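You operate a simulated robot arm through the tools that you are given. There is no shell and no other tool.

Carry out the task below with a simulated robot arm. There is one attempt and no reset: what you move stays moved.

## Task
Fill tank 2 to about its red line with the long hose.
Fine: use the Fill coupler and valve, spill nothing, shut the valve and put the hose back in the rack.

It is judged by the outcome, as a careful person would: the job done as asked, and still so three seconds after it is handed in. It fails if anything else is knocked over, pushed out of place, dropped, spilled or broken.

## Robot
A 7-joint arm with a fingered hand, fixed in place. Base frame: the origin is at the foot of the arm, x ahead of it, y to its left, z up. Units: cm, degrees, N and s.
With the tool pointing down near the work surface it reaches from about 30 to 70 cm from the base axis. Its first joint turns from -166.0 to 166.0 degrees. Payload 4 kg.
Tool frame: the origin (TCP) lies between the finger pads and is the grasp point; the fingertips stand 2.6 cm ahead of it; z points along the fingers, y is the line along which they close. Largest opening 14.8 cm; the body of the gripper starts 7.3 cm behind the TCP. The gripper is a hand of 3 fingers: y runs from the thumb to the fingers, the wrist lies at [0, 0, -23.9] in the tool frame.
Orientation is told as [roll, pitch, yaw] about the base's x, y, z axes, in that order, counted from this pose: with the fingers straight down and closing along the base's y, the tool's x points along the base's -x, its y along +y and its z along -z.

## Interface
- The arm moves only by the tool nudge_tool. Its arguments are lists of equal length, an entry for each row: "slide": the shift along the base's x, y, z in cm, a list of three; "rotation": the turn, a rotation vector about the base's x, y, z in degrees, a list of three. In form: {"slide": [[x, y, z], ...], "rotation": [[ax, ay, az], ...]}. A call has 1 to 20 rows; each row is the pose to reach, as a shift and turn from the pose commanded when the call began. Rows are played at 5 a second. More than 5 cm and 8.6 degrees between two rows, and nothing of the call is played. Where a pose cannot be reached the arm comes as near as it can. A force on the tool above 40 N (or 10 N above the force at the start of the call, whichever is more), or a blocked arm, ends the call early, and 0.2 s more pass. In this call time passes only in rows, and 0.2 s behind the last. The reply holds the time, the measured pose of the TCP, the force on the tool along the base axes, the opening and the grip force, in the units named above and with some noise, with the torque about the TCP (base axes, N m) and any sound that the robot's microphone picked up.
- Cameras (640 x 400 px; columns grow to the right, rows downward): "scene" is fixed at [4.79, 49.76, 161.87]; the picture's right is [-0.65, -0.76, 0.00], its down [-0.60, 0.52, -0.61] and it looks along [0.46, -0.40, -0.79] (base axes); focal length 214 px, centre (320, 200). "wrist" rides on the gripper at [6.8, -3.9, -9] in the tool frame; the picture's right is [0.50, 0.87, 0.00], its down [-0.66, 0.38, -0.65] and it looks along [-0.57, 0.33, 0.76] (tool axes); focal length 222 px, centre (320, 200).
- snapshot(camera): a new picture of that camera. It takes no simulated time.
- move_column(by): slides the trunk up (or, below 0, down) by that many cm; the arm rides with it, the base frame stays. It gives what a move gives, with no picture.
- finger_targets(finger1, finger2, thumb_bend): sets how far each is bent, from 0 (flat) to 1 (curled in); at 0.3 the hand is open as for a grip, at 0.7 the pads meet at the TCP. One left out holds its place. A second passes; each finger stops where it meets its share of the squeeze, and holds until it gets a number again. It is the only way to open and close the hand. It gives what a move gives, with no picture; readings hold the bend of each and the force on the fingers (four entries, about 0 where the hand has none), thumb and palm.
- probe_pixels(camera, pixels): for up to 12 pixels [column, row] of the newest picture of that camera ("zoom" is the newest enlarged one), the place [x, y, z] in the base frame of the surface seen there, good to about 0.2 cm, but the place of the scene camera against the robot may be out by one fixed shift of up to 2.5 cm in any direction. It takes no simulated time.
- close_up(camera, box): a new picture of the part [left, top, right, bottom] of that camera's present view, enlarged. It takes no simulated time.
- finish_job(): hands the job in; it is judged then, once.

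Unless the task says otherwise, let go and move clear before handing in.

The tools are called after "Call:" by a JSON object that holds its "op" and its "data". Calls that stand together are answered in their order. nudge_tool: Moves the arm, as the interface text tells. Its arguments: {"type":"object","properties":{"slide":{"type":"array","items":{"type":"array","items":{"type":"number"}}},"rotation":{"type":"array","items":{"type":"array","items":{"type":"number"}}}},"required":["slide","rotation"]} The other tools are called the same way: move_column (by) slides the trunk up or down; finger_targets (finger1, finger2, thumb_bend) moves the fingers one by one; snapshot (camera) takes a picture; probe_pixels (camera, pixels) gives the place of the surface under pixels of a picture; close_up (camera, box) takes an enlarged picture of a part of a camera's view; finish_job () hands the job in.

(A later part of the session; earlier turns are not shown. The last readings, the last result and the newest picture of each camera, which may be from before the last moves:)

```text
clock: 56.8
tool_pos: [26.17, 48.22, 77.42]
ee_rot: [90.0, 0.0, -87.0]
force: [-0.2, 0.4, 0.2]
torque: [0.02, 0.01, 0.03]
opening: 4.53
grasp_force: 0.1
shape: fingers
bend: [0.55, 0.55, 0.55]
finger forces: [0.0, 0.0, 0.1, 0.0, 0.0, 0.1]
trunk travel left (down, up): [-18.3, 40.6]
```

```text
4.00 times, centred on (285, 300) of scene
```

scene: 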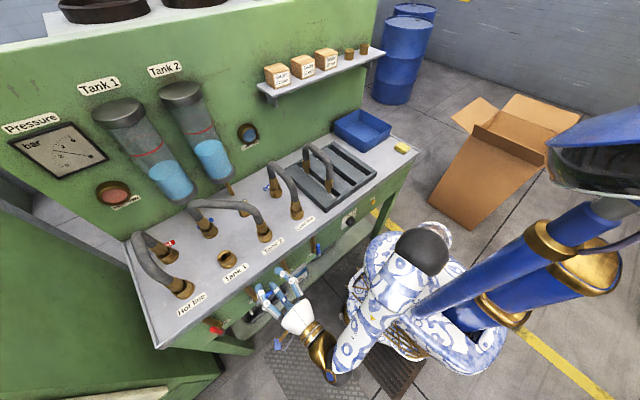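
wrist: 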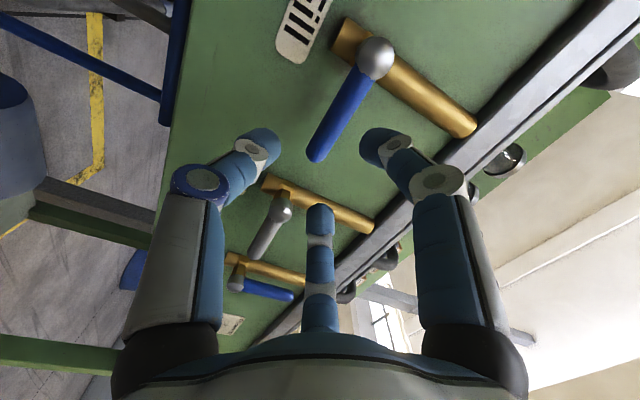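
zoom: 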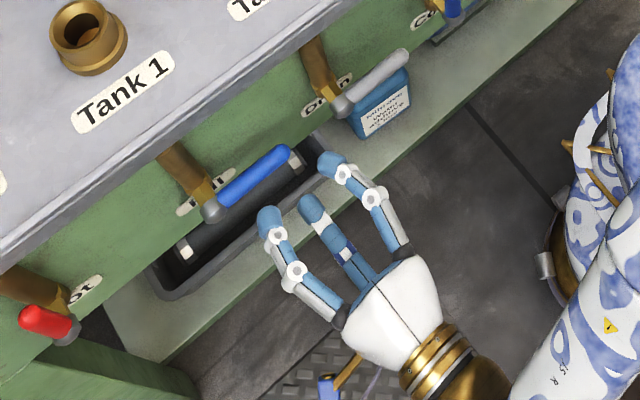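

The wrist camera now sees the Fill lever well, with the ball at (376,57) and the tip at (317,155). I'll probe it precisely.

Call:
{"op": "probe_pixels", "data": {"camera": "wrist", "pixels": [[376, 57], [356, 90], [345, 110], [335, 125], [325, 143], [318, 155], [328, 120], [350, 125], [260, 140], [320, 215], [378, 145], [415, 85]]}}

```text
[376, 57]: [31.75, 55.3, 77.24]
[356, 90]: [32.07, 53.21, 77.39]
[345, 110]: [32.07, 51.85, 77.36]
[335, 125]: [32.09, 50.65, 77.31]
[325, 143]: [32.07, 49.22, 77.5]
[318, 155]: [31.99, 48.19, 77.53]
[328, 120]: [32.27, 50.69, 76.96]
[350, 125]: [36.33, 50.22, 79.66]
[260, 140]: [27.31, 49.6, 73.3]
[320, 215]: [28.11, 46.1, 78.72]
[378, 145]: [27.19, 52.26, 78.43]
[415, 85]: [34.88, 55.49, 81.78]
```

The handle's centreline is at x≈32.8, z≈77.35, with its tip at y≈47.6 and the panel at 36.3. I'll open slightly more, centre on it and slide forward around the handle.

Call:
{"op": "finger_targets", "data": {"finger1": 0.52, "finger2": 0.52, "thumb_bend": 0.52}}

Call:
{"op": "nudge_tool", "data": {"slide": [[0, 1.6, 0.4], [1, 1.6, 0.4], [2, 1.6, 0.4], [3, 1.6, 0.4], [3, 1.6, 0.4]], "rotation": [[0, 0, 0], [0, 0, 0], [0, 0, 0], [0, 0, 0], [0, 0, 0]]}}

Call:
{"op": "snapshot", "data": {"camera": "wrist"}}

Call:
{"op": "close_up", "data": {"camera": "scene", "box": [225, 250, 315, 330]}}

```text
clock: 57.8
tool_pos: [26.01, 48.29, 77.4]
ee_rot: [89.9, 0.0, -87.0]
force: [-0.3, -0.4, 0.5]
torque: [0.01, 0.02, 0.0]
opening: 5.5
grasp_force: 0.0
shape: fingers
bend: [0.52, 0.52, 0.52]
finger forces: [0.0, 0.1, 0.1, 0.0, 0.0, 0.0]
trunk travel left (down, up): [-18.3, 40.6]
```

```text
clock: 59.0
tool_pos: [29.13, 49.86, 77.71]
ee_rot: [90.0, 0.0, -87.0]
force: [1.1, 0.0, 0.0]
torque: [0.0, 0.0, 0.03]
opening: 5.49
grasp_force: 0.1
shape: fingers
bend: [0.52, 0.52, 0.52]
finger forces: [0.1, 0.0, 0.0, 0.0, 0.1, 0.1]
trunk travel left (down, up): [-18.3, 40.6]
```

```text
taken
```

wrist: 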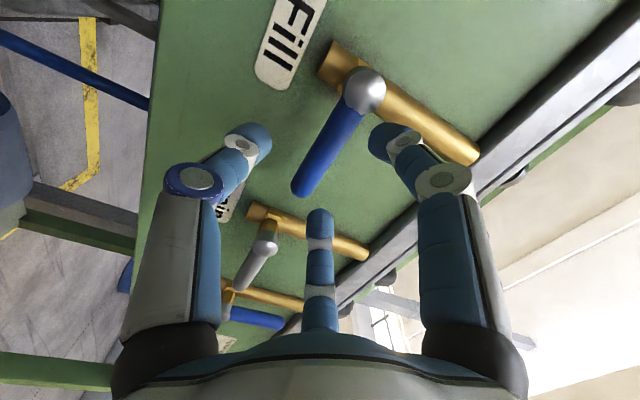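

```text
5.00 times, centred on (270, 290) of scene
```

zoom: 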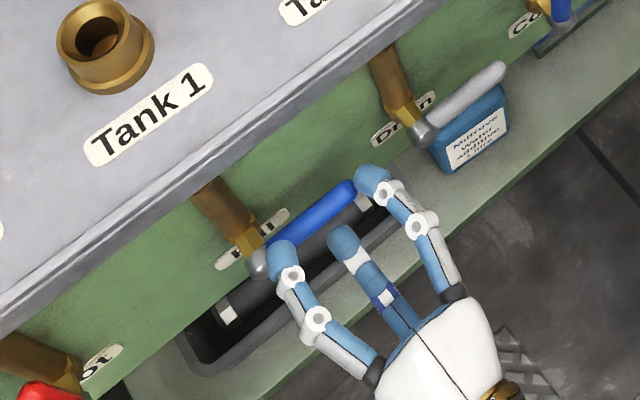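

The handle lies between thumb and fingers. I'll advance the last 2.1 cm and then close gently to 0.6 as a loose cage.

Call:
{"op": "nudge_tool", "data": {"slide": [[0.7, 0, 0], [1.4, 0, 0], [2.1, 0, 0], [2.1, 0, 0]], "rotation": [[0, 0, 0], [0, 0, 0], [0, 0, 0], [0, 0, 0]]}}

Call:
{"op": "finger_targets", "data": {"finger1": 0.59, "finger2": 0.59, "thumb_bend": 0.59}}

Call:
{"op": "close_up", "data": {"camera": "wrist", "box": [200, 80, 480, 280]}}

Call:
{"op": "close_up", "data": {"camera": "scene", "box": [235, 260, 305, 320]}}

Call:
{"op": "close_up", "data": {"camera": "scene", "box": [140, 70, 250, 210]}}

```text
clock: 60.0
tool_pos: [31.23, 49.91, 77.75]
ee_rot: [90.0, 0.0, -87.0]
force: [0.2, 0.4, 0.3]
torque: [0.0, -0.02, -0.01]
opening: 5.51
grasp_force: 0.0
shape: fingers
bend: [0.52, 0.52, 0.52]
finger forces: [0.0, 0.1, 0.0, 0.1, 0.0, 0.0]
trunk travel left (down, up): [-18.3, 40.6]
```

```text
clock: 61.0
tool_pos: [31.09, 49.83, 77.81]
ee_rot: [90.0, 0.0, -87.0]
force: [-0.3, 0.7, 0.1]
torque: [0.05, 0.02, -0.02]
opening: 3.33
grasp_force: 0.1
shape: fingers
bend: [0.59, 0.59, 0.59]
finger forces: [0.1, 0.0, 0.1, 0.1, 0.1, 0.0]
trunk travel left (down, up): [-18.3, 40.6]
```

```text
2.00 times, centred on (340, 180) of wrist
```

zoom: 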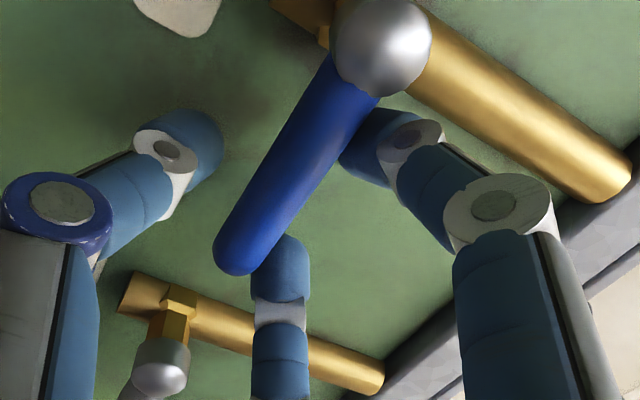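

```text
6.67 times, centred on (270, 290) of scene
```

zoom: 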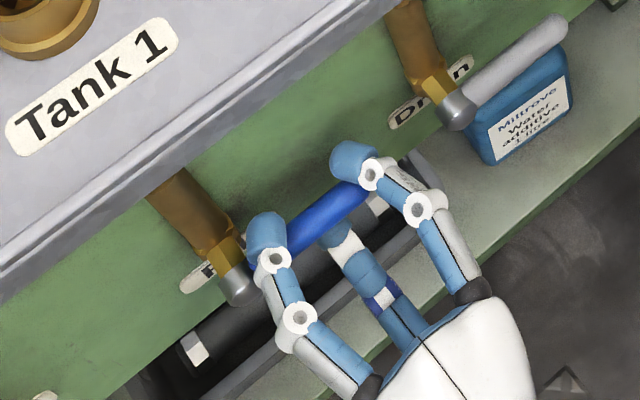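

```text
2.86 times, centred on (195, 140) of scene
```

zoom: 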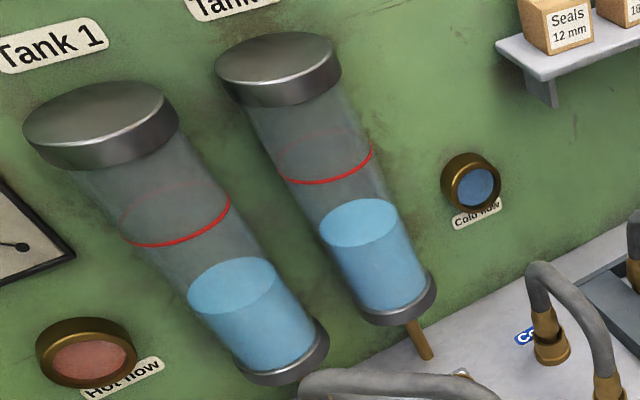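

The handle is caged. Before opening, I'll measure the red line height and current level in tank 2 for reference.

Call:
{"op": "probe_pixels", "data": {"camera": "zoom", "pixels": [[310, 183], [340, 176], [365, 158], [330, 245], [345, 247], [375, 240], [358, 222], [385, 300], [270, 100], [400, 315]]}}

```text
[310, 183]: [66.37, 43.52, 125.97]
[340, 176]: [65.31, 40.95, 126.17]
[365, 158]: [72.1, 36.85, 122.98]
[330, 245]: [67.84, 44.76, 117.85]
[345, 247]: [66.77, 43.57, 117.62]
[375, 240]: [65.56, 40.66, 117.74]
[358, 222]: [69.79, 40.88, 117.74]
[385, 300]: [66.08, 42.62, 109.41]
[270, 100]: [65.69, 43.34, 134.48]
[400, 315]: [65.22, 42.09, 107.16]
```

The red line is at z≈126.1 and the level at 117.7 in scene coordinates, so it must rise about 8.4 cm. I'll turn the lever partway, to about 40°, and watch the force and level.

Call:
{"op": "nudge_tool", "data": {"slide": [[0, 0.11, 0.75], [0, 0.33, 1.49], [0, 0.65, 2.18], [0, 1.06, 2.82], [0, 1.55, 3.4]], "rotation": [[-8, 0, 0], [-16, 0, 0], [-24, 0, 0], [-32, 0, 0], [-40, 0, 0]]}}

Call:
{"op": "close_up", "data": {"camera": "scene", "box": [235, 260, 305, 320]}}

Call:
{"op": "close_up", "data": {"camera": "scene", "box": [140, 70, 250, 210]}}

```text
clock: 62.2
tool_pos: [31.21, 51.47, 81.21]
ee_rot: [87.5, -40.2, -86.1]
force: [-0.2, -0.3, -0.9]
torque: [0.03, -0.03, 0.02]
opening: 3.52
grasp_force: 0.7
shape: fingers
bend: [0.59, 0.59, 0.58]
finger forces: [0.0, 0.0, 0.0, 0.0, 1.4, 0.1]
trunk travel left (down, up): [-18.3, 40.6]
```

```text
6.67 times, centred on (270, 290) of scene
```

zoom: 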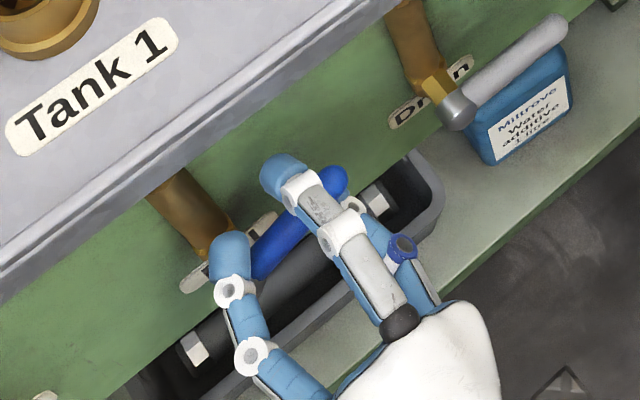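

```text
2.86 times, centred on (195, 140) of scene
```

zoom: 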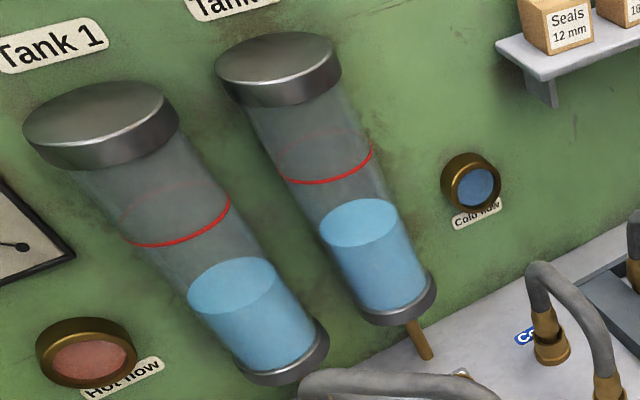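

The lever follows (handle tip now at (335,180) in the zoom) with low force, and the level hasn't changed yet. I'll continue to about 56°.

Call:
{"op": "nudge_tool", "data": {"slide": [[0, 0.57, 0.51], [0, 1.21, 0.93]], "rotation": [[-8, 0, 0], [-16, 0, 0]]}}

Call:
{"op": "close_up", "data": {"camera": "scene", "box": [140, 70, 250, 210]}}

Call:
{"op": "probe_pixels", "data": {"camera": "zoom", "pixels": [[358, 222], [358, 210]]}}

Call:
{"op": "close_up", "data": {"camera": "scene", "box": [180, 150, 300, 320]}}

```text
clock: 62.8
tool_pos: [31.25, 52.73, 82.04]
ee_rot: [85.5, -56.1, -84.6]
force: [-0.1, -0.1, -0.6]
torque: [-0.01, 0.01, 0.02]
opening: 3.49
grasp_force: 0.9
shape: fingers
bend: [0.59, 0.59, 0.58]
finger forces: [0.0, 0.0, 0.0, 0.0, 1.5, 0.1]
trunk travel left (down, up): [-18.3, 40.6]
```

```text
2.86 times, centred on (195, 140) of scene
```

zoom: 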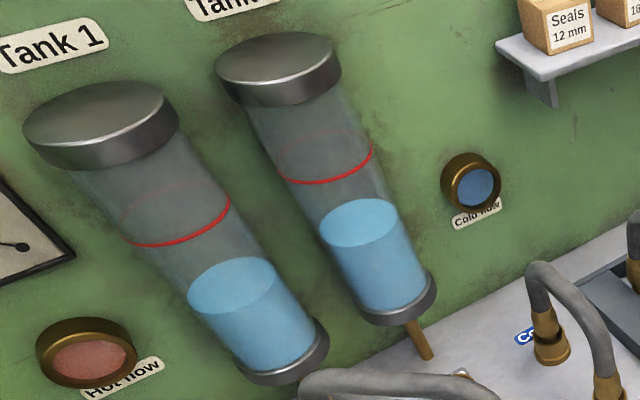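

```text
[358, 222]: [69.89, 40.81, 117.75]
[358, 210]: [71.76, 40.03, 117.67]
```

```text
2.35 times, centred on (240, 235) of scene
```

zoom: 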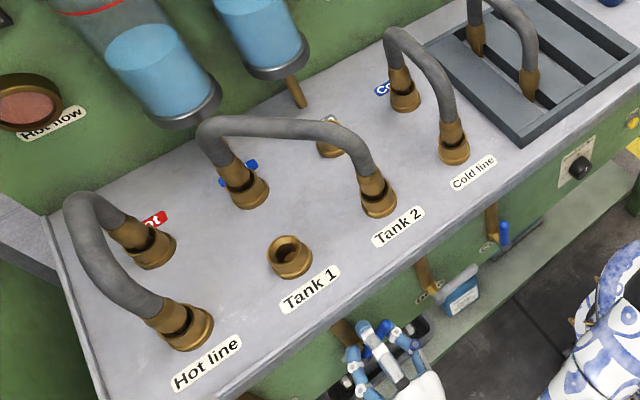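

Still no rise and no spill. I'll continue to about 72°.

Call:
{"op": "nudge_tool", "data": {"slide": [[0, 0.69, 0.33], [0, 1.42, 0.56]], "rotation": [[-8, 0, 0], [-16, 0, 0]]}}

Call:
{"op": "close_up", "data": {"camera": "scene", "box": [140, 70, 250, 210]}}

Call:
{"op": "probe_pixels", "data": {"camera": "zoom", "pixels": [[358, 222], [358, 210]]}}

Call:
{"op": "close_up", "data": {"camera": "scene", "box": [235, 260, 305, 320]}}

```text
clock: 63.4
tool_pos: [31.23, 53.96, 82.64]
ee_rot: [80.9, -71.9, -80.3]
force: [0.4, -1.9, -2.2]
torque: [0.03, 0.01, -0.02]
opening: 3.48
grasp_force: 0.7
shape: fingers
bend: [0.59, 0.59, 0.58]
finger forces: [0.1, 0.0, 0.1, 0.1, 1.2, 0.1]
trunk travel left (down, up): [-18.3, 40.6]
```

```text
2.86 times, centred on (195, 140) of scene
```

zoom: 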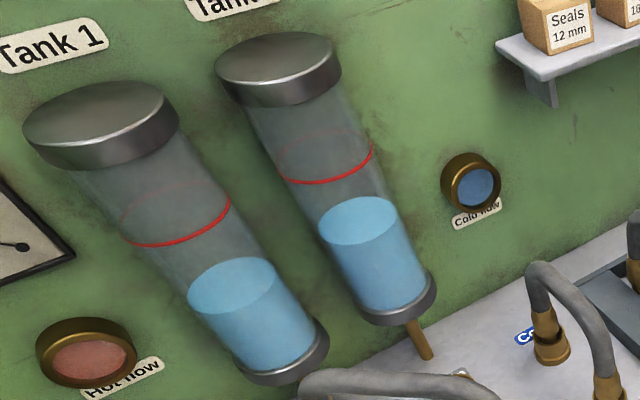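

```text
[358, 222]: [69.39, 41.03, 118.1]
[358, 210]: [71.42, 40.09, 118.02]
```

```text
6.67 times, centred on (270, 290) of scene
```

zoom: 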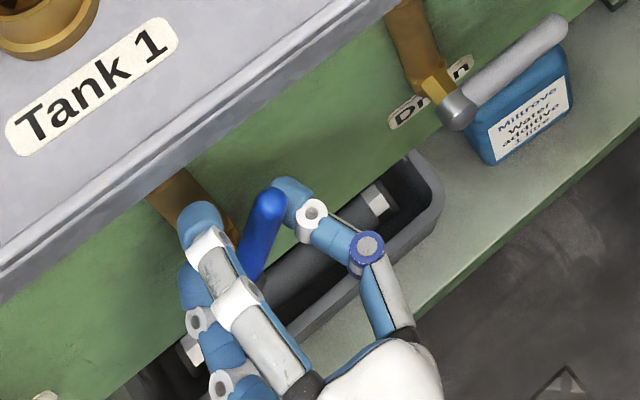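

Flow has begun: the level rose to about 118.1. I'll hold here 0.6 s to gauge the rate.

Call:
{"op": "nudge_tool", "data": {"slide": [[0, 0, 0], [0, 0, 0]], "rotation": [[0, 0, 0], [0, 0, 0]]}}

Call:
{"op": "close_up", "data": {"camera": "scene", "box": [140, 70, 250, 210]}}

Call:
{"op": "probe_pixels", "data": {"camera": "zoom", "pixels": [[358, 215], [358, 205]]}}

Call:
{"op": "close_up", "data": {"camera": "scene", "box": [180, 180, 300, 260]}}

```text
clock: 64.0
tool_pos: [31.17, 54.11, 82.75]
ee_rot: [80.9, -71.8, -80.3]
force: [-0.2, -0.5, -0.5]
torque: [-0.02, 0.01, 0.04]
opening: 3.43
grasp_force: 0.6
shape: fingers
bend: [0.59, 0.59, 0.59]
finger forces: [0.1, 0.0, 0.0, 0.0, 0.6, 0.0]
trunk travel left (down, up): [-18.3, 40.6]
```

```text
2.86 times, centred on (195, 140) of scene
```

zoom: 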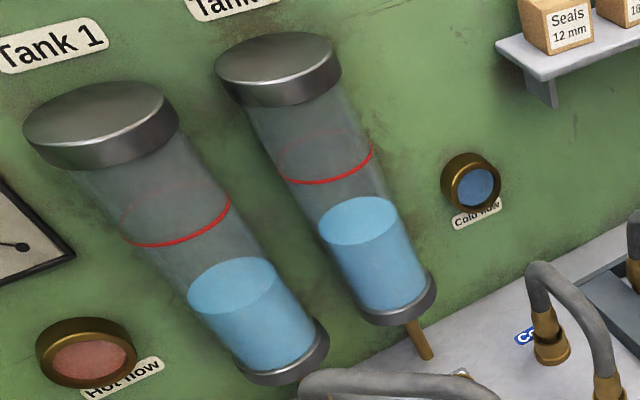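

```text
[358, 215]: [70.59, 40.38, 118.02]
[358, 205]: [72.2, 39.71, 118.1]
```

```text
5.00 times, centred on (240, 220) of scene
```

zoom: 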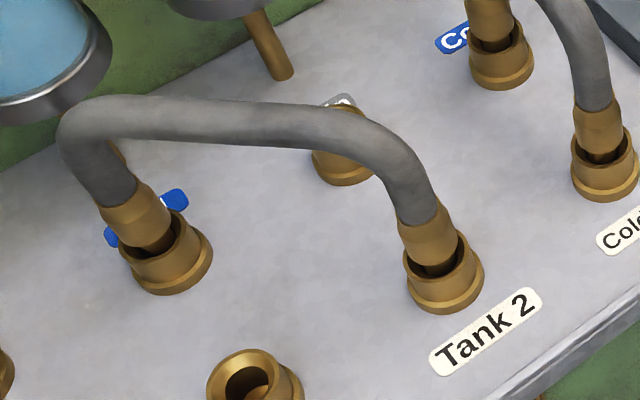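

The level hardly changed during that hold. I'll hold one more second, with a look at the lever, to tell whether flow is continuing.

Call:
{"op": "nudge_tool", "data": {"slide": [[0, 0, 0], [0, 0, 0], [0, 0, 0], [0, 0, 0]], "rotation": [[0, 0, 0], [0, 0, 0], [0, 0, 0], [0, 0, 0]]}}

Call:
{"op": "close_up", "data": {"camera": "scene", "box": [235, 260, 305, 320]}}

Call:
{"op": "close_up", "data": {"camera": "scene", "box": [140, 70, 250, 210]}}

Call:
{"op": "probe_pixels", "data": {"camera": "zoom", "pixels": [[358, 215], [358, 205]]}}

```text
clock: 65.0
tool_pos: [31.31, 54.07, 82.77]
ee_rot: [80.8, -71.9, -80.4]
force: [0.1, 0.1, -0.8]
torque: [0.0, -0.01, -0.02]
opening: 3.4
grasp_force: 0.2
shape: fingers
bend: [0.59, 0.59, 0.59]
finger forces: [0.0, 0.0, 0.0, 0.1, 0.6, 0.0]
trunk travel left (down, up): [-18.3, 40.6]
```

```text
6.67 times, centred on (270, 290) of scene
```

zoom: 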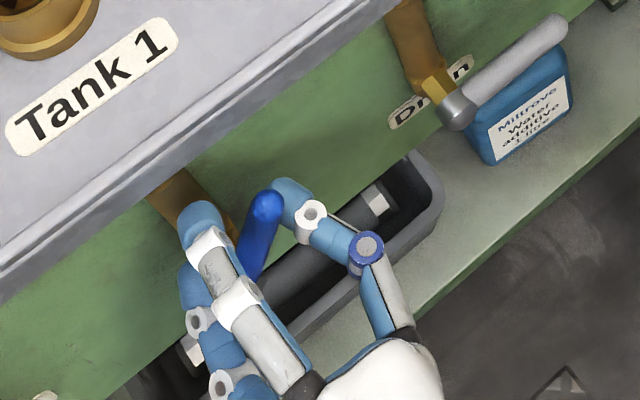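

```text
2.86 times, centred on (195, 140) of scene
```

zoom: 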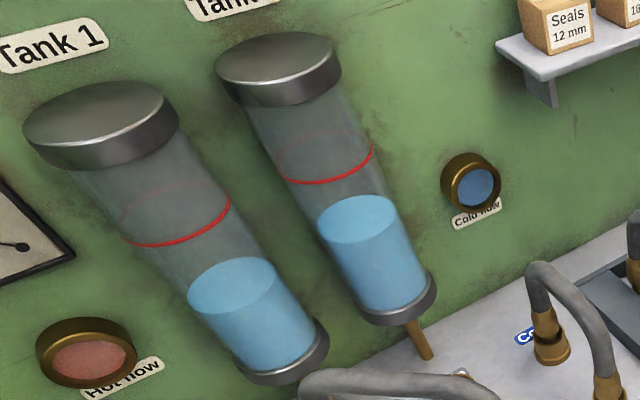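

```text
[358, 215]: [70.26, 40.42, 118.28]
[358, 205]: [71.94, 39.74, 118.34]
```

Flow is slow but steady at about 0.2 cm/s. I'll open a little further to 80° and then hold 2 s.

Call:
{"op": "nudge_tool", "data": {"slide": [[0, 0.75, 0.13], [0, 0.75, 0.13], [0, 0.75, 0.13], [0, 0.75, 0.13]], "rotation": [[-8, 0, 0], [-8, 0, 0], [-8, 0, 0], [-8, 0, 0]]}}

Call:
{"op": "close_up", "data": {"camera": "scene", "box": [140, 70, 250, 210]}}

Call:
{"op": "probe_pixels", "data": {"camera": "zoom", "pixels": [[355, 213], [355, 203]]}}

```text
clock: 66.0
tool_pos: [31.25, 54.81, 82.76]
ee_rot: [73.3, -79.5, -73.1]
force: [0.1, -0.1, -0.5]
torque: [0.0, -0.04, -0.03]
opening: 3.42
grasp_force: 0.4
shape: fingers
bend: [0.59, 0.59, 0.59]
finger forces: [0.1, 0.0, 0.0, 0.1, 0.8, 0.0]
trunk travel left (down, up): [-18.3, 40.6]
```

```text
2.86 times, centred on (195, 140) of scene
```

zoom: 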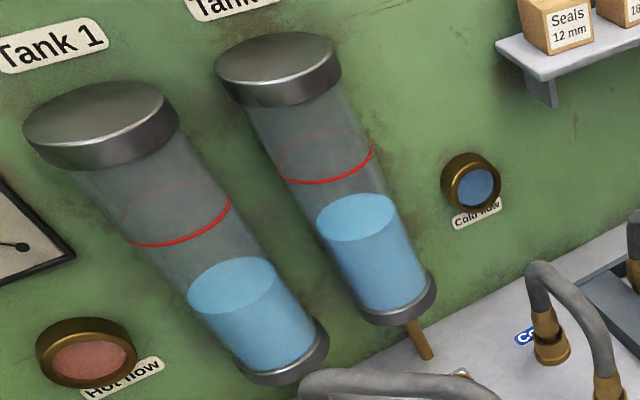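

```text
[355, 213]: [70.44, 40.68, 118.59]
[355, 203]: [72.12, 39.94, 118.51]
```

The level is now 118.55, still slow. I'll open to 88° and hold about 1.6 s.

Call:
{"op": "nudge_tool", "data": {"slide": [[0, 0.77, 0.01], [0, 0.77, 0.01], [0, 0.77, 0.01], [0, 0.77, 0.01], [0, 0.77, 0.01], [0, 0.77, 0.01]], "rotation": [[-8, 0, 0], [-8, 0, 0], [-8, 0, 0], [-8, 0, 0], [-8, 0, 0], [-8, 0, 0]]}}

Call:
{"op": "close_up", "data": {"camera": "scene", "box": [140, 70, 250, 210]}}

Call:
{"op": "probe_pixels", "data": {"camera": "zoom", "pixels": [[353, 210], [353, 200]]}}

Call:
{"op": "close_up", "data": {"camera": "scene", "box": [180, 180, 300, 320]}}

```text
clock: 67.4
tool_pos: [31.13, 55.58, 82.76]
ee_rot: [33.3, -86.4, -33.3]
force: [0.7, -0.9, 1.0]
torque: [-0.04, -0.01, 0.01]
opening: 3.36
grasp_force: 0.2
shape: fingers
bend: [0.59, 0.59, 0.59]
finger forces: [0.0, 0.0, 0.1, 0.2, 0.3, 0.0]
trunk travel left (down, up): [-18.3, 40.6]
```

```text
2.86 times, centred on (195, 140) of scene
```

zoom: 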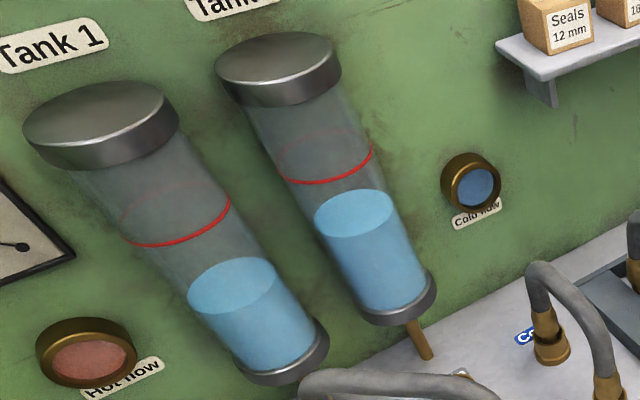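

```text
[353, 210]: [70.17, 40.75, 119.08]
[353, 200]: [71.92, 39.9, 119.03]
```

```text
2.86 times, centred on (240, 250) of scene
```

zoom: 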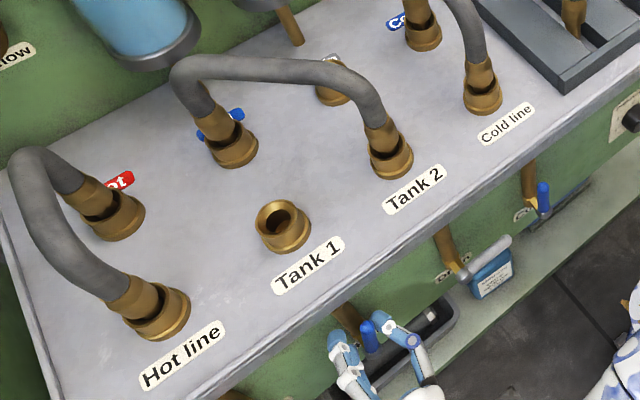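

The rate is about 0.35 cm/s and there is no leak. The level at 119.05 needs to reach ~126, so I'll hold for 4 s.

Call:
{"op": "nudge_tool", "data": {"slide": [[0, 0, 0], [0, 0, 0], [0, 0, 0], [0, 0, 0], [0, 0, 0], [0, 0, 0], [0, 0, 0], [0, 0, 0], [0, 0, 0], [0, 0, 0], [0, 0, 0], [0, 0, 0], [0, 0, 0], [0, 0, 0], [0, 0, 0], [0, 0, 0], [0, 0, 0], [0, 0, 0], [0, 0, 0], [0, 0, 0]], "rotation": [[0, 0, 0], [0, 0, 0], [0, 0, 0], [0, 0, 0], [0, 0, 0], [0, 0, 0], [0, 0, 0], [0, 0, 0], [0, 0, 0], [0, 0, 0], [0, 0, 0], [0, 0, 0], [0, 0, 0], [0, 0, 0], [0, 0, 0], [0, 0, 0], [0, 0, 0], [0, 0, 0], [0, 0, 0], [0, 0, 0]]}}

Call:
{"op": "close_up", "data": {"camera": "scene", "box": [140, 70, 250, 210]}}

Call:
{"op": "probe_pixels", "data": {"camera": "zoom", "pixels": [[350, 200], [350, 190]]}}

```text
clock: 71.6
tool_pos: [31.13, 55.57, 82.77]
ee_rot: [33.4, -86.4, -33.3]
force: [-0.4, 0.8, 0.1]
torque: [0.01, 0.01, 0.0]
opening: 3.35
grasp_force: 0.2
shape: fingers
bend: [0.59, 0.59, 0.59]
finger forces: [0.1, 0.0, 0.1, 0.1, 0.0, 0.1]
trunk travel left (down, up): [-18.3, 40.6]
```

```text
2.86 times, centred on (195, 140) of scene
```

zoom: 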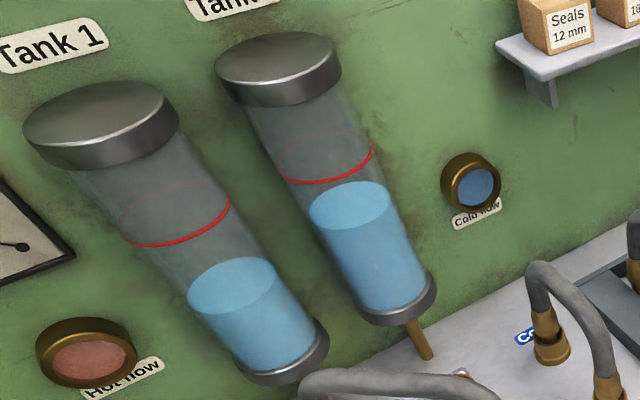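

```text
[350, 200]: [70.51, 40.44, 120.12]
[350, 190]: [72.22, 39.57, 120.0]
```

The level is 120.05 and rising about 0.24 cm/s. I'll hold another 8 s, which should bring it to ~122.

Call:
{"op": "nudge_tool", "data": {"slide": [[0, 0, 0], [0, 0, 0], [0, 0, 0], [0, 0, 0], [0, 0, 0], [0, 0, 0], [0, 0, 0], [0, 0, 0], [0, 0, 0], [0, 0, 0], [0, 0, 0], [0, 0, 0], [0, 0, 0], [0, 0, 0], [0, 0, 0], [0, 0, 0], [0, 0, 0], [0, 0, 0], [0, 0, 0], [0, 0, 0]], "rotation": [[0, 0, 0], [0, 0, 0], [0, 0, 0], [0, 0, 0], [0, 0, 0], [0, 0, 0], [0, 0, 0], [0, 0, 0], [0, 0, 0], [0, 0, 0], [0, 0, 0], [0, 0, 0], [0, 0, 0], [0, 0, 0], [0, 0, 0], [0, 0, 0], [0, 0, 0], [0, 0, 0], [0, 0, 0], [0, 0, 0]]}}

Call:
{"op": "nudge_tool", "data": {"slide": [[0, 0, 0], [0, 0, 0], [0, 0, 0], [0, 0, 0], [0, 0, 0], [0, 0, 0], [0, 0, 0], [0, 0, 0], [0, 0, 0], [0, 0, 0], [0, 0, 0], [0, 0, 0], [0, 0, 0], [0, 0, 0], [0, 0, 0], [0, 0, 0], [0, 0, 0], [0, 0, 0], [0, 0, 0], [0, 0, 0]], "rotation": [[0, 0, 0], [0, 0, 0], [0, 0, 0], [0, 0, 0], [0, 0, 0], [0, 0, 0], [0, 0, 0], [0, 0, 0], [0, 0, 0], [0, 0, 0], [0, 0, 0], [0, 0, 0], [0, 0, 0], [0, 0, 0], [0, 0, 0], [0, 0, 0], [0, 0, 0], [0, 0, 0], [0, 0, 0], [0, 0, 0]]}}

Call:
{"op": "close_up", "data": {"camera": "scene", "box": [140, 70, 250, 210]}}

Call:
{"op": "probe_pixels", "data": {"camera": "zoom", "pixels": [[345, 185], [345, 175], [345, 195]]}}

```text
clock: 75.8
tool_pos: [31.19, 55.52, 82.77]
ee_rot: [33.4, -86.4, -33.3]
force: [0.4, 0.3, -0.5]
torque: [-0.04, 0.01, -0.03]
opening: 3.36
grasp_force: 0.1
shape: fingers
bend: [0.59, 0.59, 0.59]
finger forces: [0.0, 0.0, 0.0, 0.0, 0.1, 0.0]
trunk travel left (down, up): [-18.3, 40.6]
```

```text
clock: 80.0
tool_pos: [31.15, 55.59, 82.84]
ee_rot: [33.4, -86.4, -33.2]
force: [0.4, 0.0, -0.3]
torque: [0.02, -0.01, -0.05]
opening: 3.31
grasp_force: 0.1
shape: fingers
bend: [0.59, 0.59, 0.59]
finger forces: [0.1, 0.1, 0.0, 0.0, 0.0, 0.0]
trunk travel left (down, up): [-18.3, 40.6]
```

```text
2.86 times, centred on (195, 140) of scene
```

zoom: 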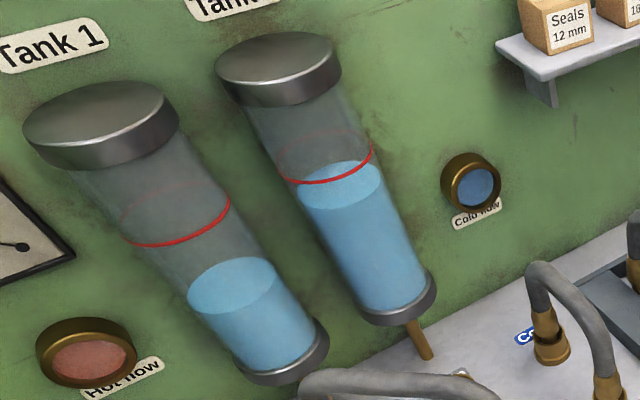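

```text
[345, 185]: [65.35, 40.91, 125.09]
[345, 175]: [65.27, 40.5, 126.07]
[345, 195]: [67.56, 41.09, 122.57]
```

The level is 122.6 against the line at 126.1. I'll hold another 6 s, to ~124.4, and check.

Call:
{"op": "nudge_tool", "data": {"slide": [[0, 0, 0], [0, 0, 0], [0, 0, 0], [0, 0, 0], [0, 0, 0], [0, 0, 0], [0, 0, 0], [0, 0, 0], [0, 0, 0], [0, 0, 0], [0, 0, 0], [0, 0, 0], [0, 0, 0], [0, 0, 0], [0, 0, 0], [0, 0, 0], [0, 0, 0], [0, 0, 0], [0, 0, 0], [0, 0, 0]], "rotation": [[0, 0, 0], [0, 0, 0], [0, 0, 0], [0, 0, 0], [0, 0, 0], [0, 0, 0], [0, 0, 0], [0, 0, 0], [0, 0, 0], [0, 0, 0], [0, 0, 0], [0, 0, 0], [0, 0, 0], [0, 0, 0], [0, 0, 0], [0, 0, 0], [0, 0, 0], [0, 0, 0], [0, 0, 0], [0, 0, 0]]}}

Call:
{"op": "nudge_tool", "data": {"slide": [[0, 0, 0], [0, 0, 0], [0, 0, 0], [0, 0, 0], [0, 0, 0], [0, 0, 0], [0, 0, 0], [0, 0, 0]], "rotation": [[0, 0, 0], [0, 0, 0], [0, 0, 0], [0, 0, 0], [0, 0, 0], [0, 0, 0], [0, 0, 0], [0, 0, 0]]}}

Call:
{"op": "close_up", "data": {"camera": "scene", "box": [175, 100, 235, 180]}}

```text
clock: 84.2
tool_pos: [31.19, 55.65, 82.88]
ee_rot: [33.4, -86.4, -33.3]
force: [1.0, 0.4, -0.2]
torque: [-0.01, 0.02, 0.0]
opening: 3.33
grasp_force: 0.1
shape: fingers
bend: [0.59, 0.59, 0.59]
finger forces: [0.1, 0.1, 0.1, 0.0, 0.1, 0.0]
trunk travel left (down, up): [-18.3, 40.6]
```

```text
clock: 86.0
tool_pos: [31.2, 55.61, 82.8]
ee_rot: [33.5, -86.3, -33.3]
force: [-0.1, -0.7, 0.1]
torque: [-0.01, 0.02, -0.01]
opening: 3.32
grasp_force: 0.1
shape: fingers
bend: [0.59, 0.59, 0.59]
finger forces: [0.0, 0.1, 0.0, 0.0, 0.0, 0.0]
trunk travel left (down, up): [-18.3, 40.6]
```

```text
5.00 times, centred on (205, 140) of scene
```

zoom: 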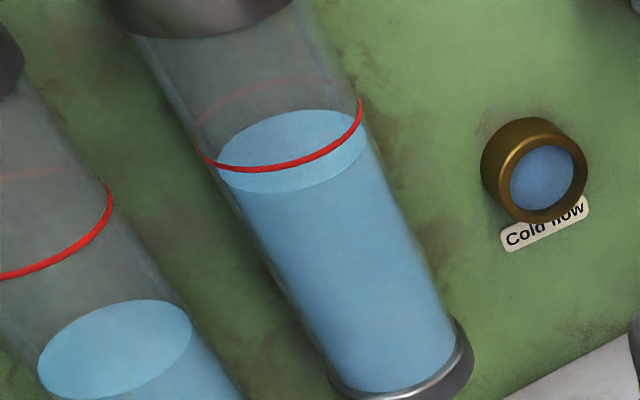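

Call:
{"op": "probe_pixels", "data": {"camera": "zoom", "pixels": [[280, 130], [300, 175], [280, 145], [240, 168], [300, 160], [350, 133]]}}

```text
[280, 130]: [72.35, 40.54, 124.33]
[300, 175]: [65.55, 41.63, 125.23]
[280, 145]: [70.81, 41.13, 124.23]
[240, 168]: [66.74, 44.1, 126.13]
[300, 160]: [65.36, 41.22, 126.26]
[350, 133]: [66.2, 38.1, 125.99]
```

The level is 124.28, rising about 0.285 cm/s. I'll hold 4.2 s more and check, then shut.

Call:
{"op": "nudge_tool", "data": {"slide": [[0, 0, 0], [0, 0, 0], [0, 0, 0], [0, 0, 0], [0, 0, 0], [0, 0, 0], [0, 0, 0], [0, 0, 0], [0, 0, 0], [0, 0, 0], [0, 0, 0], [0, 0, 0], [0, 0, 0], [0, 0, 0], [0, 0, 0], [0, 0, 0], [0, 0, 0], [0, 0, 0], [0, 0, 0], [0, 0, 0]], "rotation": [[0, 0, 0], [0, 0, 0], [0, 0, 0], [0, 0, 0], [0, 0, 0], [0, 0, 0], [0, 0, 0], [0, 0, 0], [0, 0, 0], [0, 0, 0], [0, 0, 0], [0, 0, 0], [0, 0, 0], [0, 0, 0], [0, 0, 0], [0, 0, 0], [0, 0, 0], [0, 0, 0], [0, 0, 0], [0, 0, 0]]}}

Call:
{"op": "close_up", "data": {"camera": "scene", "box": [175, 100, 235, 180]}}

Call:
{"op": "probe_pixels", "data": {"camera": "zoom", "pixels": [[280, 120], [280, 130], [270, 145], [300, 110], [240, 150]]}}

```text
clock: 90.2
tool_pos: [31.17, 55.51, 82.94]
ee_rot: [33.4, -86.4, -33.3]
force: [-0.5, 0.2, 0.2]
torque: [0.0, 0.01, 0.03]
opening: 3.34
grasp_force: 0.1
shape: fingers
bend: [0.59, 0.59, 0.59]
finger forces: [0.0, 0.0, 0.0, 0.0, 0.0, 0.1]
trunk travel left (down, up): [-18.3, 40.6]
```

```text
5.00 times, centred on (205, 140) of scene
```

zoom: 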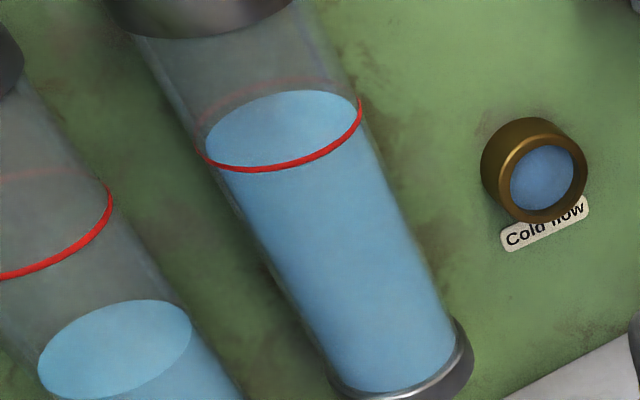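

```text
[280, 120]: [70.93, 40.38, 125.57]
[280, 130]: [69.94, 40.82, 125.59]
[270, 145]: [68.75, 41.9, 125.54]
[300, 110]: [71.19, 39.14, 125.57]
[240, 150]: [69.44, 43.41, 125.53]
```

The level is 125.56, just under the line at 126.1. I'll wait 0.4 s and then swing the lever back down, fast, to close.

Call:
{"op": "nudge_tool", "data": {"slide": [[0, 0, 0], [0, 0, 0], [0, -0.76, -0.02], [0, -1.52, -0.14], [0, -2.24, -0.37], [0, -2.93, -0.7], [0, -3.57, -1.12], [0, -4.14, -1.63], [0, -4.63, -2.21], [0, -5.04, -2.85], [0, -5.36, -3.54], [0, -5.58, -4.28], [0, -5.69, -5.03], [0, -5.69, -5.5]], "rotation": [[0, 0, 0], [0, 0, 0], [8, 0, 0], [16, 0, 0], [24, 0, 0], [32, 0, 0], [40, 0, 0], [48, 0, 0], [56, 0, 0], [64, 0, 0], [72, 0, 0], [80, 0, 0], [88, 0, 0], [92, 0, 0]]}}

Call:
{"op": "close_up", "data": {"camera": "scene", "box": [235, 260, 305, 320]}}

Call:
{"op": "close_up", "data": {"camera": "wrist", "box": [200, 80, 480, 280]}}

Call:
{"op": "close_up", "data": {"camera": "scene", "box": [175, 100, 235, 180]}}

Call:
{"op": "probe_pixels", "data": {"camera": "zoom", "pixels": [[280, 115], [280, 125], [270, 140], [300, 105], [240, 145]]}}

```text
clock: 93.2
tool_pos: [31.25, 49.88, 77.38]
ee_rot: [90.2, 4.1, -87.0]
force: [0.1, 0.2, 2.6]
torque: [-0.03, -0.02, 0.0]
opening: 3.41
grasp_force: 0.7
shape: fingers
bend: [0.59, 0.58, 0.59]
finger forces: [0.7, 1.5, 0.0, 0.0, 0.0, 0.1]
trunk travel left (down, up): [-18.3, 40.6]
```

```text
6.67 times, centred on (270, 290) of scene
```

zoom: 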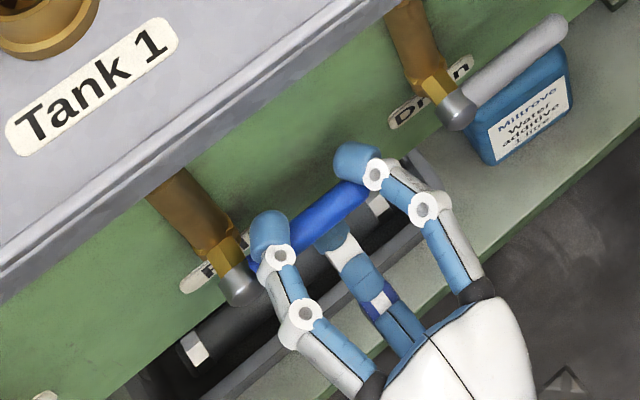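

```text
2.00 times, centred on (340, 180) of wrist
```

zoom: 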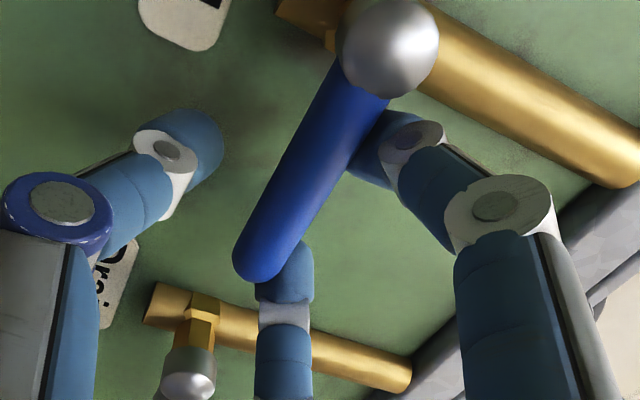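

```text
5.00 times, centred on (205, 140) of scene
```

zoom: 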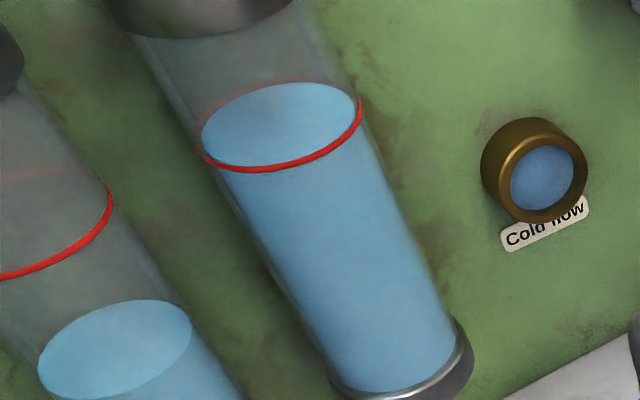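

```text
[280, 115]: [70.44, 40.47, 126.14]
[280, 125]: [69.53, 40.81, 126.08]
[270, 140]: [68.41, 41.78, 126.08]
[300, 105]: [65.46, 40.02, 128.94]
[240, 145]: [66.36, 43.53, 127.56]
```

The level is at 126.1, right on the line, and the lever is back down with the fingers pressing 2.6 N. I'll press a little further to be sure it is at its stop, then measure the handle.

Call:
{"op": "nudge_tool", "data": {"slide": [[0, 0, -0.2], [0, 0, -0.4], [0, 0, -0.4]], "rotation": [[2, 0, 0], [4, 0, 0], [4, 0, 0]]}}

Call:
{"op": "close_up", "data": {"camera": "wrist", "box": [200, 80, 480, 280]}}

Call:
{"op": "probe_pixels", "data": {"camera": "zoom", "pixels": [[390, 45], [345, 110], [320, 150], [295, 195], [270, 240], [258, 262]]}}

Call:
{"op": "close_up", "data": {"camera": "scene", "box": [175, 100, 235, 180]}}

Call:
{"op": "probe_pixels", "data": {"camera": "zoom", "pixels": [[280, 115], [280, 125], [270, 140], [290, 120]]}}

```text
clock: 94.0
tool_pos: [31.29, 49.79, 76.85]
ee_rot: [90.4, 8.0, -87.1]
force: [0.5, 0.4, 5.6]
torque: [-0.09, -0.11, 0.05]
opening: 3.52
grasp_force: 2.3
shape: fingers
bend: [0.58, 0.57, 0.59]
finger forces: [1.4, 3.3, 0.0, 0.0, 0.0, 0.0]
trunk travel left (down, up): [-18.3, 40.6]
```

```text
2.00 times, centred on (340, 180) of wrist
```

zoom: 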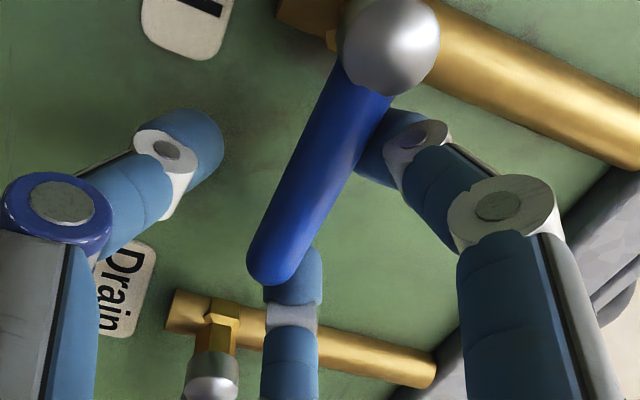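

```text
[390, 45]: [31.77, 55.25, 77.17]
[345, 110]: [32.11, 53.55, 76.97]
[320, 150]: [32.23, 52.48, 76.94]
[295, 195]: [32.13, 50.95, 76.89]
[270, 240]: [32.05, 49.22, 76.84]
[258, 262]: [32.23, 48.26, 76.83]
```

```text
5.00 times, centred on (205, 140) of scene
```

zoom: 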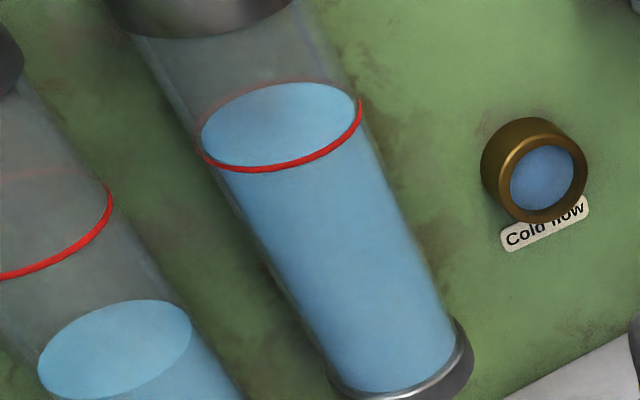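

```text
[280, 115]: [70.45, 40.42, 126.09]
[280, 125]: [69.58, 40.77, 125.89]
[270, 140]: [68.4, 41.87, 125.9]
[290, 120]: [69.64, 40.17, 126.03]
```

The valve is shut at its stop and the level holds on the line. Before disconnecting, I'll check the pressure gauge, since there is a Bleed button.

Call:
{"op": "close_up", "data": {"camera": "scene", "box": [10, 110, 120, 185]}}

Call:
{"op": "close_up", "data": {"camera": "scene", "box": [180, 180, 300, 260]}}

Call:
{"op": "snapshot", "data": {"camera": "scene"}}

```text
5.33 times, centred on (65, 148) of scene
```

zoom: 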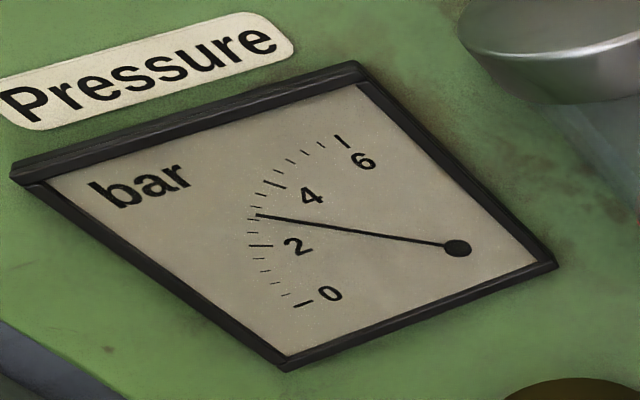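

```text
5.00 times, centred on (240, 220) of scene
```

zoom: 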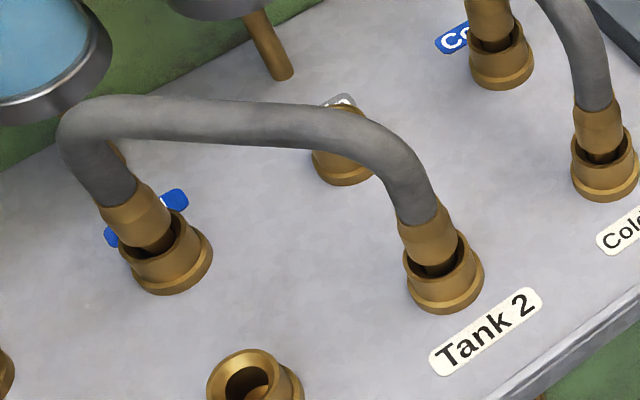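

```text
taken
```

scene: 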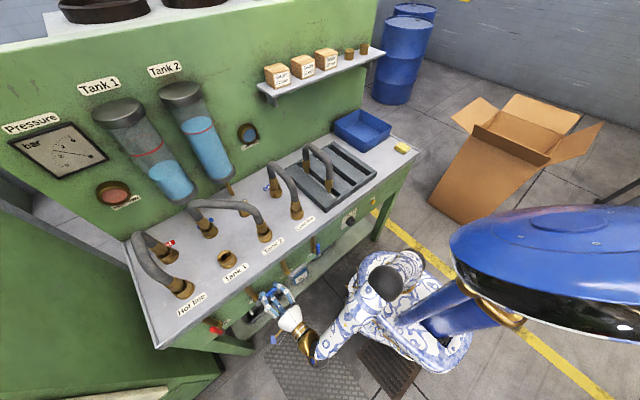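

The gauge shows the same supply 3 bar as at the start. The shut valve leaves the hose open only to the tank, so nothing else needs touching. I'll release the lever and back straight out.

Call:
{"op": "nudge_tool", "data": {"slide": [[0, 0, 0.4], [0, 0, 0.9], [0, 0, 0.9]], "rotation": [[-4, 0, 0], [-8, 0, 0], [-8, 0, 0]]}}

Call:
{"op": "finger_targets", "data": {"finger1": 0.52, "finger2": 0.52, "thumb_bend": 0.52}}

Call:
{"op": "nudge_tool", "data": {"slide": [[-0.7, 0, 0], [-1.5, 0, 0], [-3, 0, 0], [-5.1, 0, 0], [-5.1, 0, 0]], "rotation": [[0, 0, 0], [0, 0, 0], [0, 0, 0], [0, 0, 0], [0, 0, 0]]}}

Call:
{"op": "close_up", "data": {"camera": "scene", "box": [225, 250, 315, 330]}}

Call:
{"op": "snapshot", "data": {"camera": "wrist"}}

```text
clock: 94.8
tool_pos: [31.2, 49.8, 77.8]
ee_rot: [89.9, -0.1, -87.0]
force: [-0.1, 0.2, -0.2]
torque: [0.0, -0.02, 0.03]
opening: 3.33
grasp_force: 0.2
shape: fingers
bend: [0.59, 0.59, 0.59]
finger forces: [0.1, 0.0, 0.0, 0.0, 0.0, 0.0]
trunk travel left (down, up): [-18.3, 40.6]
```

```text
clock: 95.8
tool_pos: [31.16, 49.82, 77.9]
ee_rot: [90.0, 0.0, -87.0]
force: [-0.6, -0.3, 0.4]
torque: [-0.03, 0.04, 0.0]
opening: 5.53
grasp_force: 0.2
shape: fingers
bend: [0.52, 0.52, 0.52]
finger forces: [0.1, 0.1, 0.1, 0.1, 0.0, 0.0]
trunk travel left (down, up): [-18.3, 40.6]
```

```text
clock: 97.0
tool_pos: [25.91, 49.87, 77.74]
ee_rot: [90.0, 0.0, -87.0]
force: [0.4, 0.1, -0.8]
torque: [0.02, 0.02, -0.03]
opening: 5.51
grasp_force: 0.0
shape: fingers
bend: [0.52, 0.52, 0.52]
finger forces: [0.0, 0.0, 0.0, 0.0, 0.0, 0.1]
trunk travel left (down, up): [-18.3, 40.6]
```

```text
5.00 times, centred on (270, 290) of scene
```

zoom: 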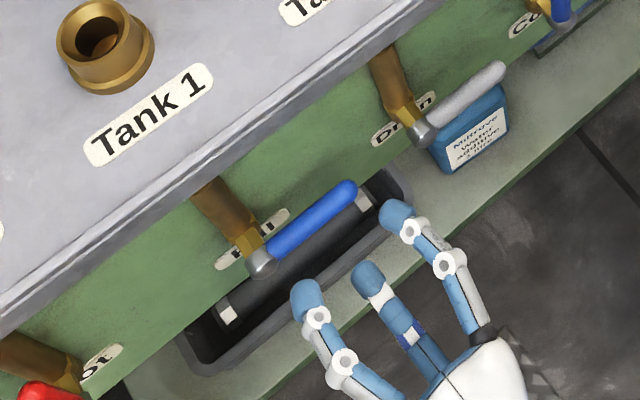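

```text
taken
```

wrist: 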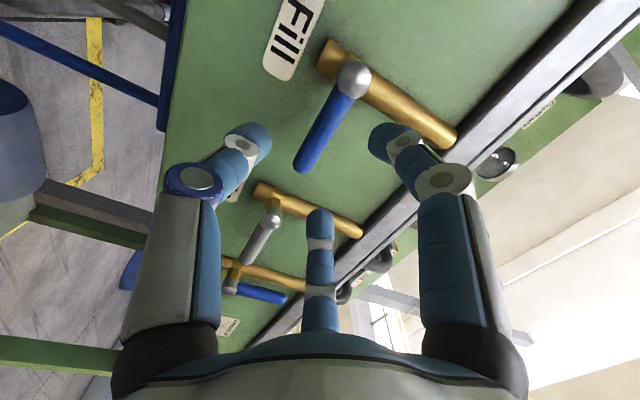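

The lever lies shut and the hand is clear. I'll raise the trunk fully and unwind the roll and pitch.

Call:
{"op": "move_column", "data": {"by": 40.6}}

Call:
{"op": "nudge_tool", "data": {"slide": [[0, 0, 0], [0, 0, 0], [0, 0, 0], [0, 0, 0], [0, 0, 0], [0, 0, 0], [0, 0, 0], [0, 0, 0], [0, 0, 0], [0, 0, 0], [0, 0, 0], [0, 0, 0]], "rotation": [[-8.2, 0, 0], [-16.4, 0, 0], [-24.6, 0, 0], [-32.8, 0, 0], [-41, 0, 0], [-49.2, 0, 0], [-57.4, 0, 0], [-65.6, 0, 0], [-73.8, 0, 0], [-82, 0, 0], [-90, 0, 0], [-90, 0, 0]]}}

Call:
{"op": "nudge_tool", "data": {"slide": [[0.2, 0, 0], [0.4, 0, 0], [0.7, 0, 0], [1, 0, 0], [1.3, 0, 0], [1.5, 0, 0], [1.8, 0, 0], [2, 0, 0], [2, 0, 0], [2, 0, 0]], "rotation": [[0, 8, 0], [0, 16, 0], [0, 24, 0], [0, 32, 0], [0, 40, 0], [0, 48, 0], [0, 56, 0], [0, 64, 0], [0, 72, 0], [0, 72, 0]]}}

Call:
{"op": "snapshot", "data": {"camera": "scene"}}

```text
refused: 40.6 is not a number from -40 to 40
```

```text
clock: 99.6
tool_pos: [26.07, 50.01, 77.86]
ee_rot: [-2.3, -86.9, 2.1]
force: [-0.6, -0.7, 0.0]
torque: [0.0, 0.03, 0.01]
opening: 5.53
grasp_force: 0.2
shape: fingers
bend: [0.52, 0.52, 0.52]
finger forces: [0.0, 0.0, 0.1, 0.0, 0.0, 0.0]
trunk travel left (down, up): [-18.3, 40.6]
```

```text
clock: 101.2
tool_pos: [27.38, 50.07, 78.67]
ee_rot: [1.1, -36.0, -0.2]
force: [-15.2, -2.0, 24.6]
torque: [0.55, -1.19, 0.3]
opening: 5.52
grasp_force: 13.9
shape: fingers
bend: [0.52, 0.5, 0.52]
finger forces: [0.1, 29.2, 0.0, 0.0, 0.2, 0.0]
trunk travel left (down, up): [-18.3, 40.6]
stopped in row 7: the force on the tool passed its limit at 45 N (the readings are from after the stop); the commanded pose is now the measured one
```

```text
taken
```

scene: 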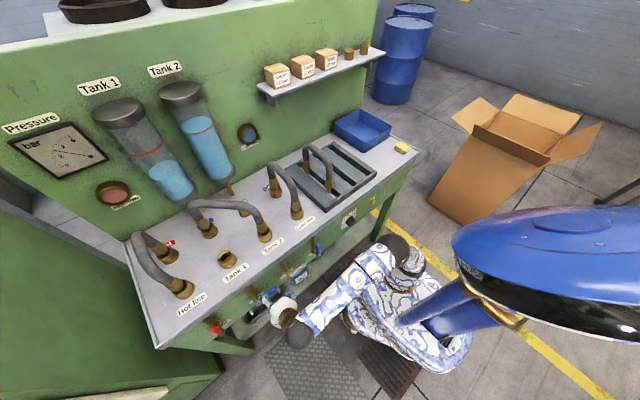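

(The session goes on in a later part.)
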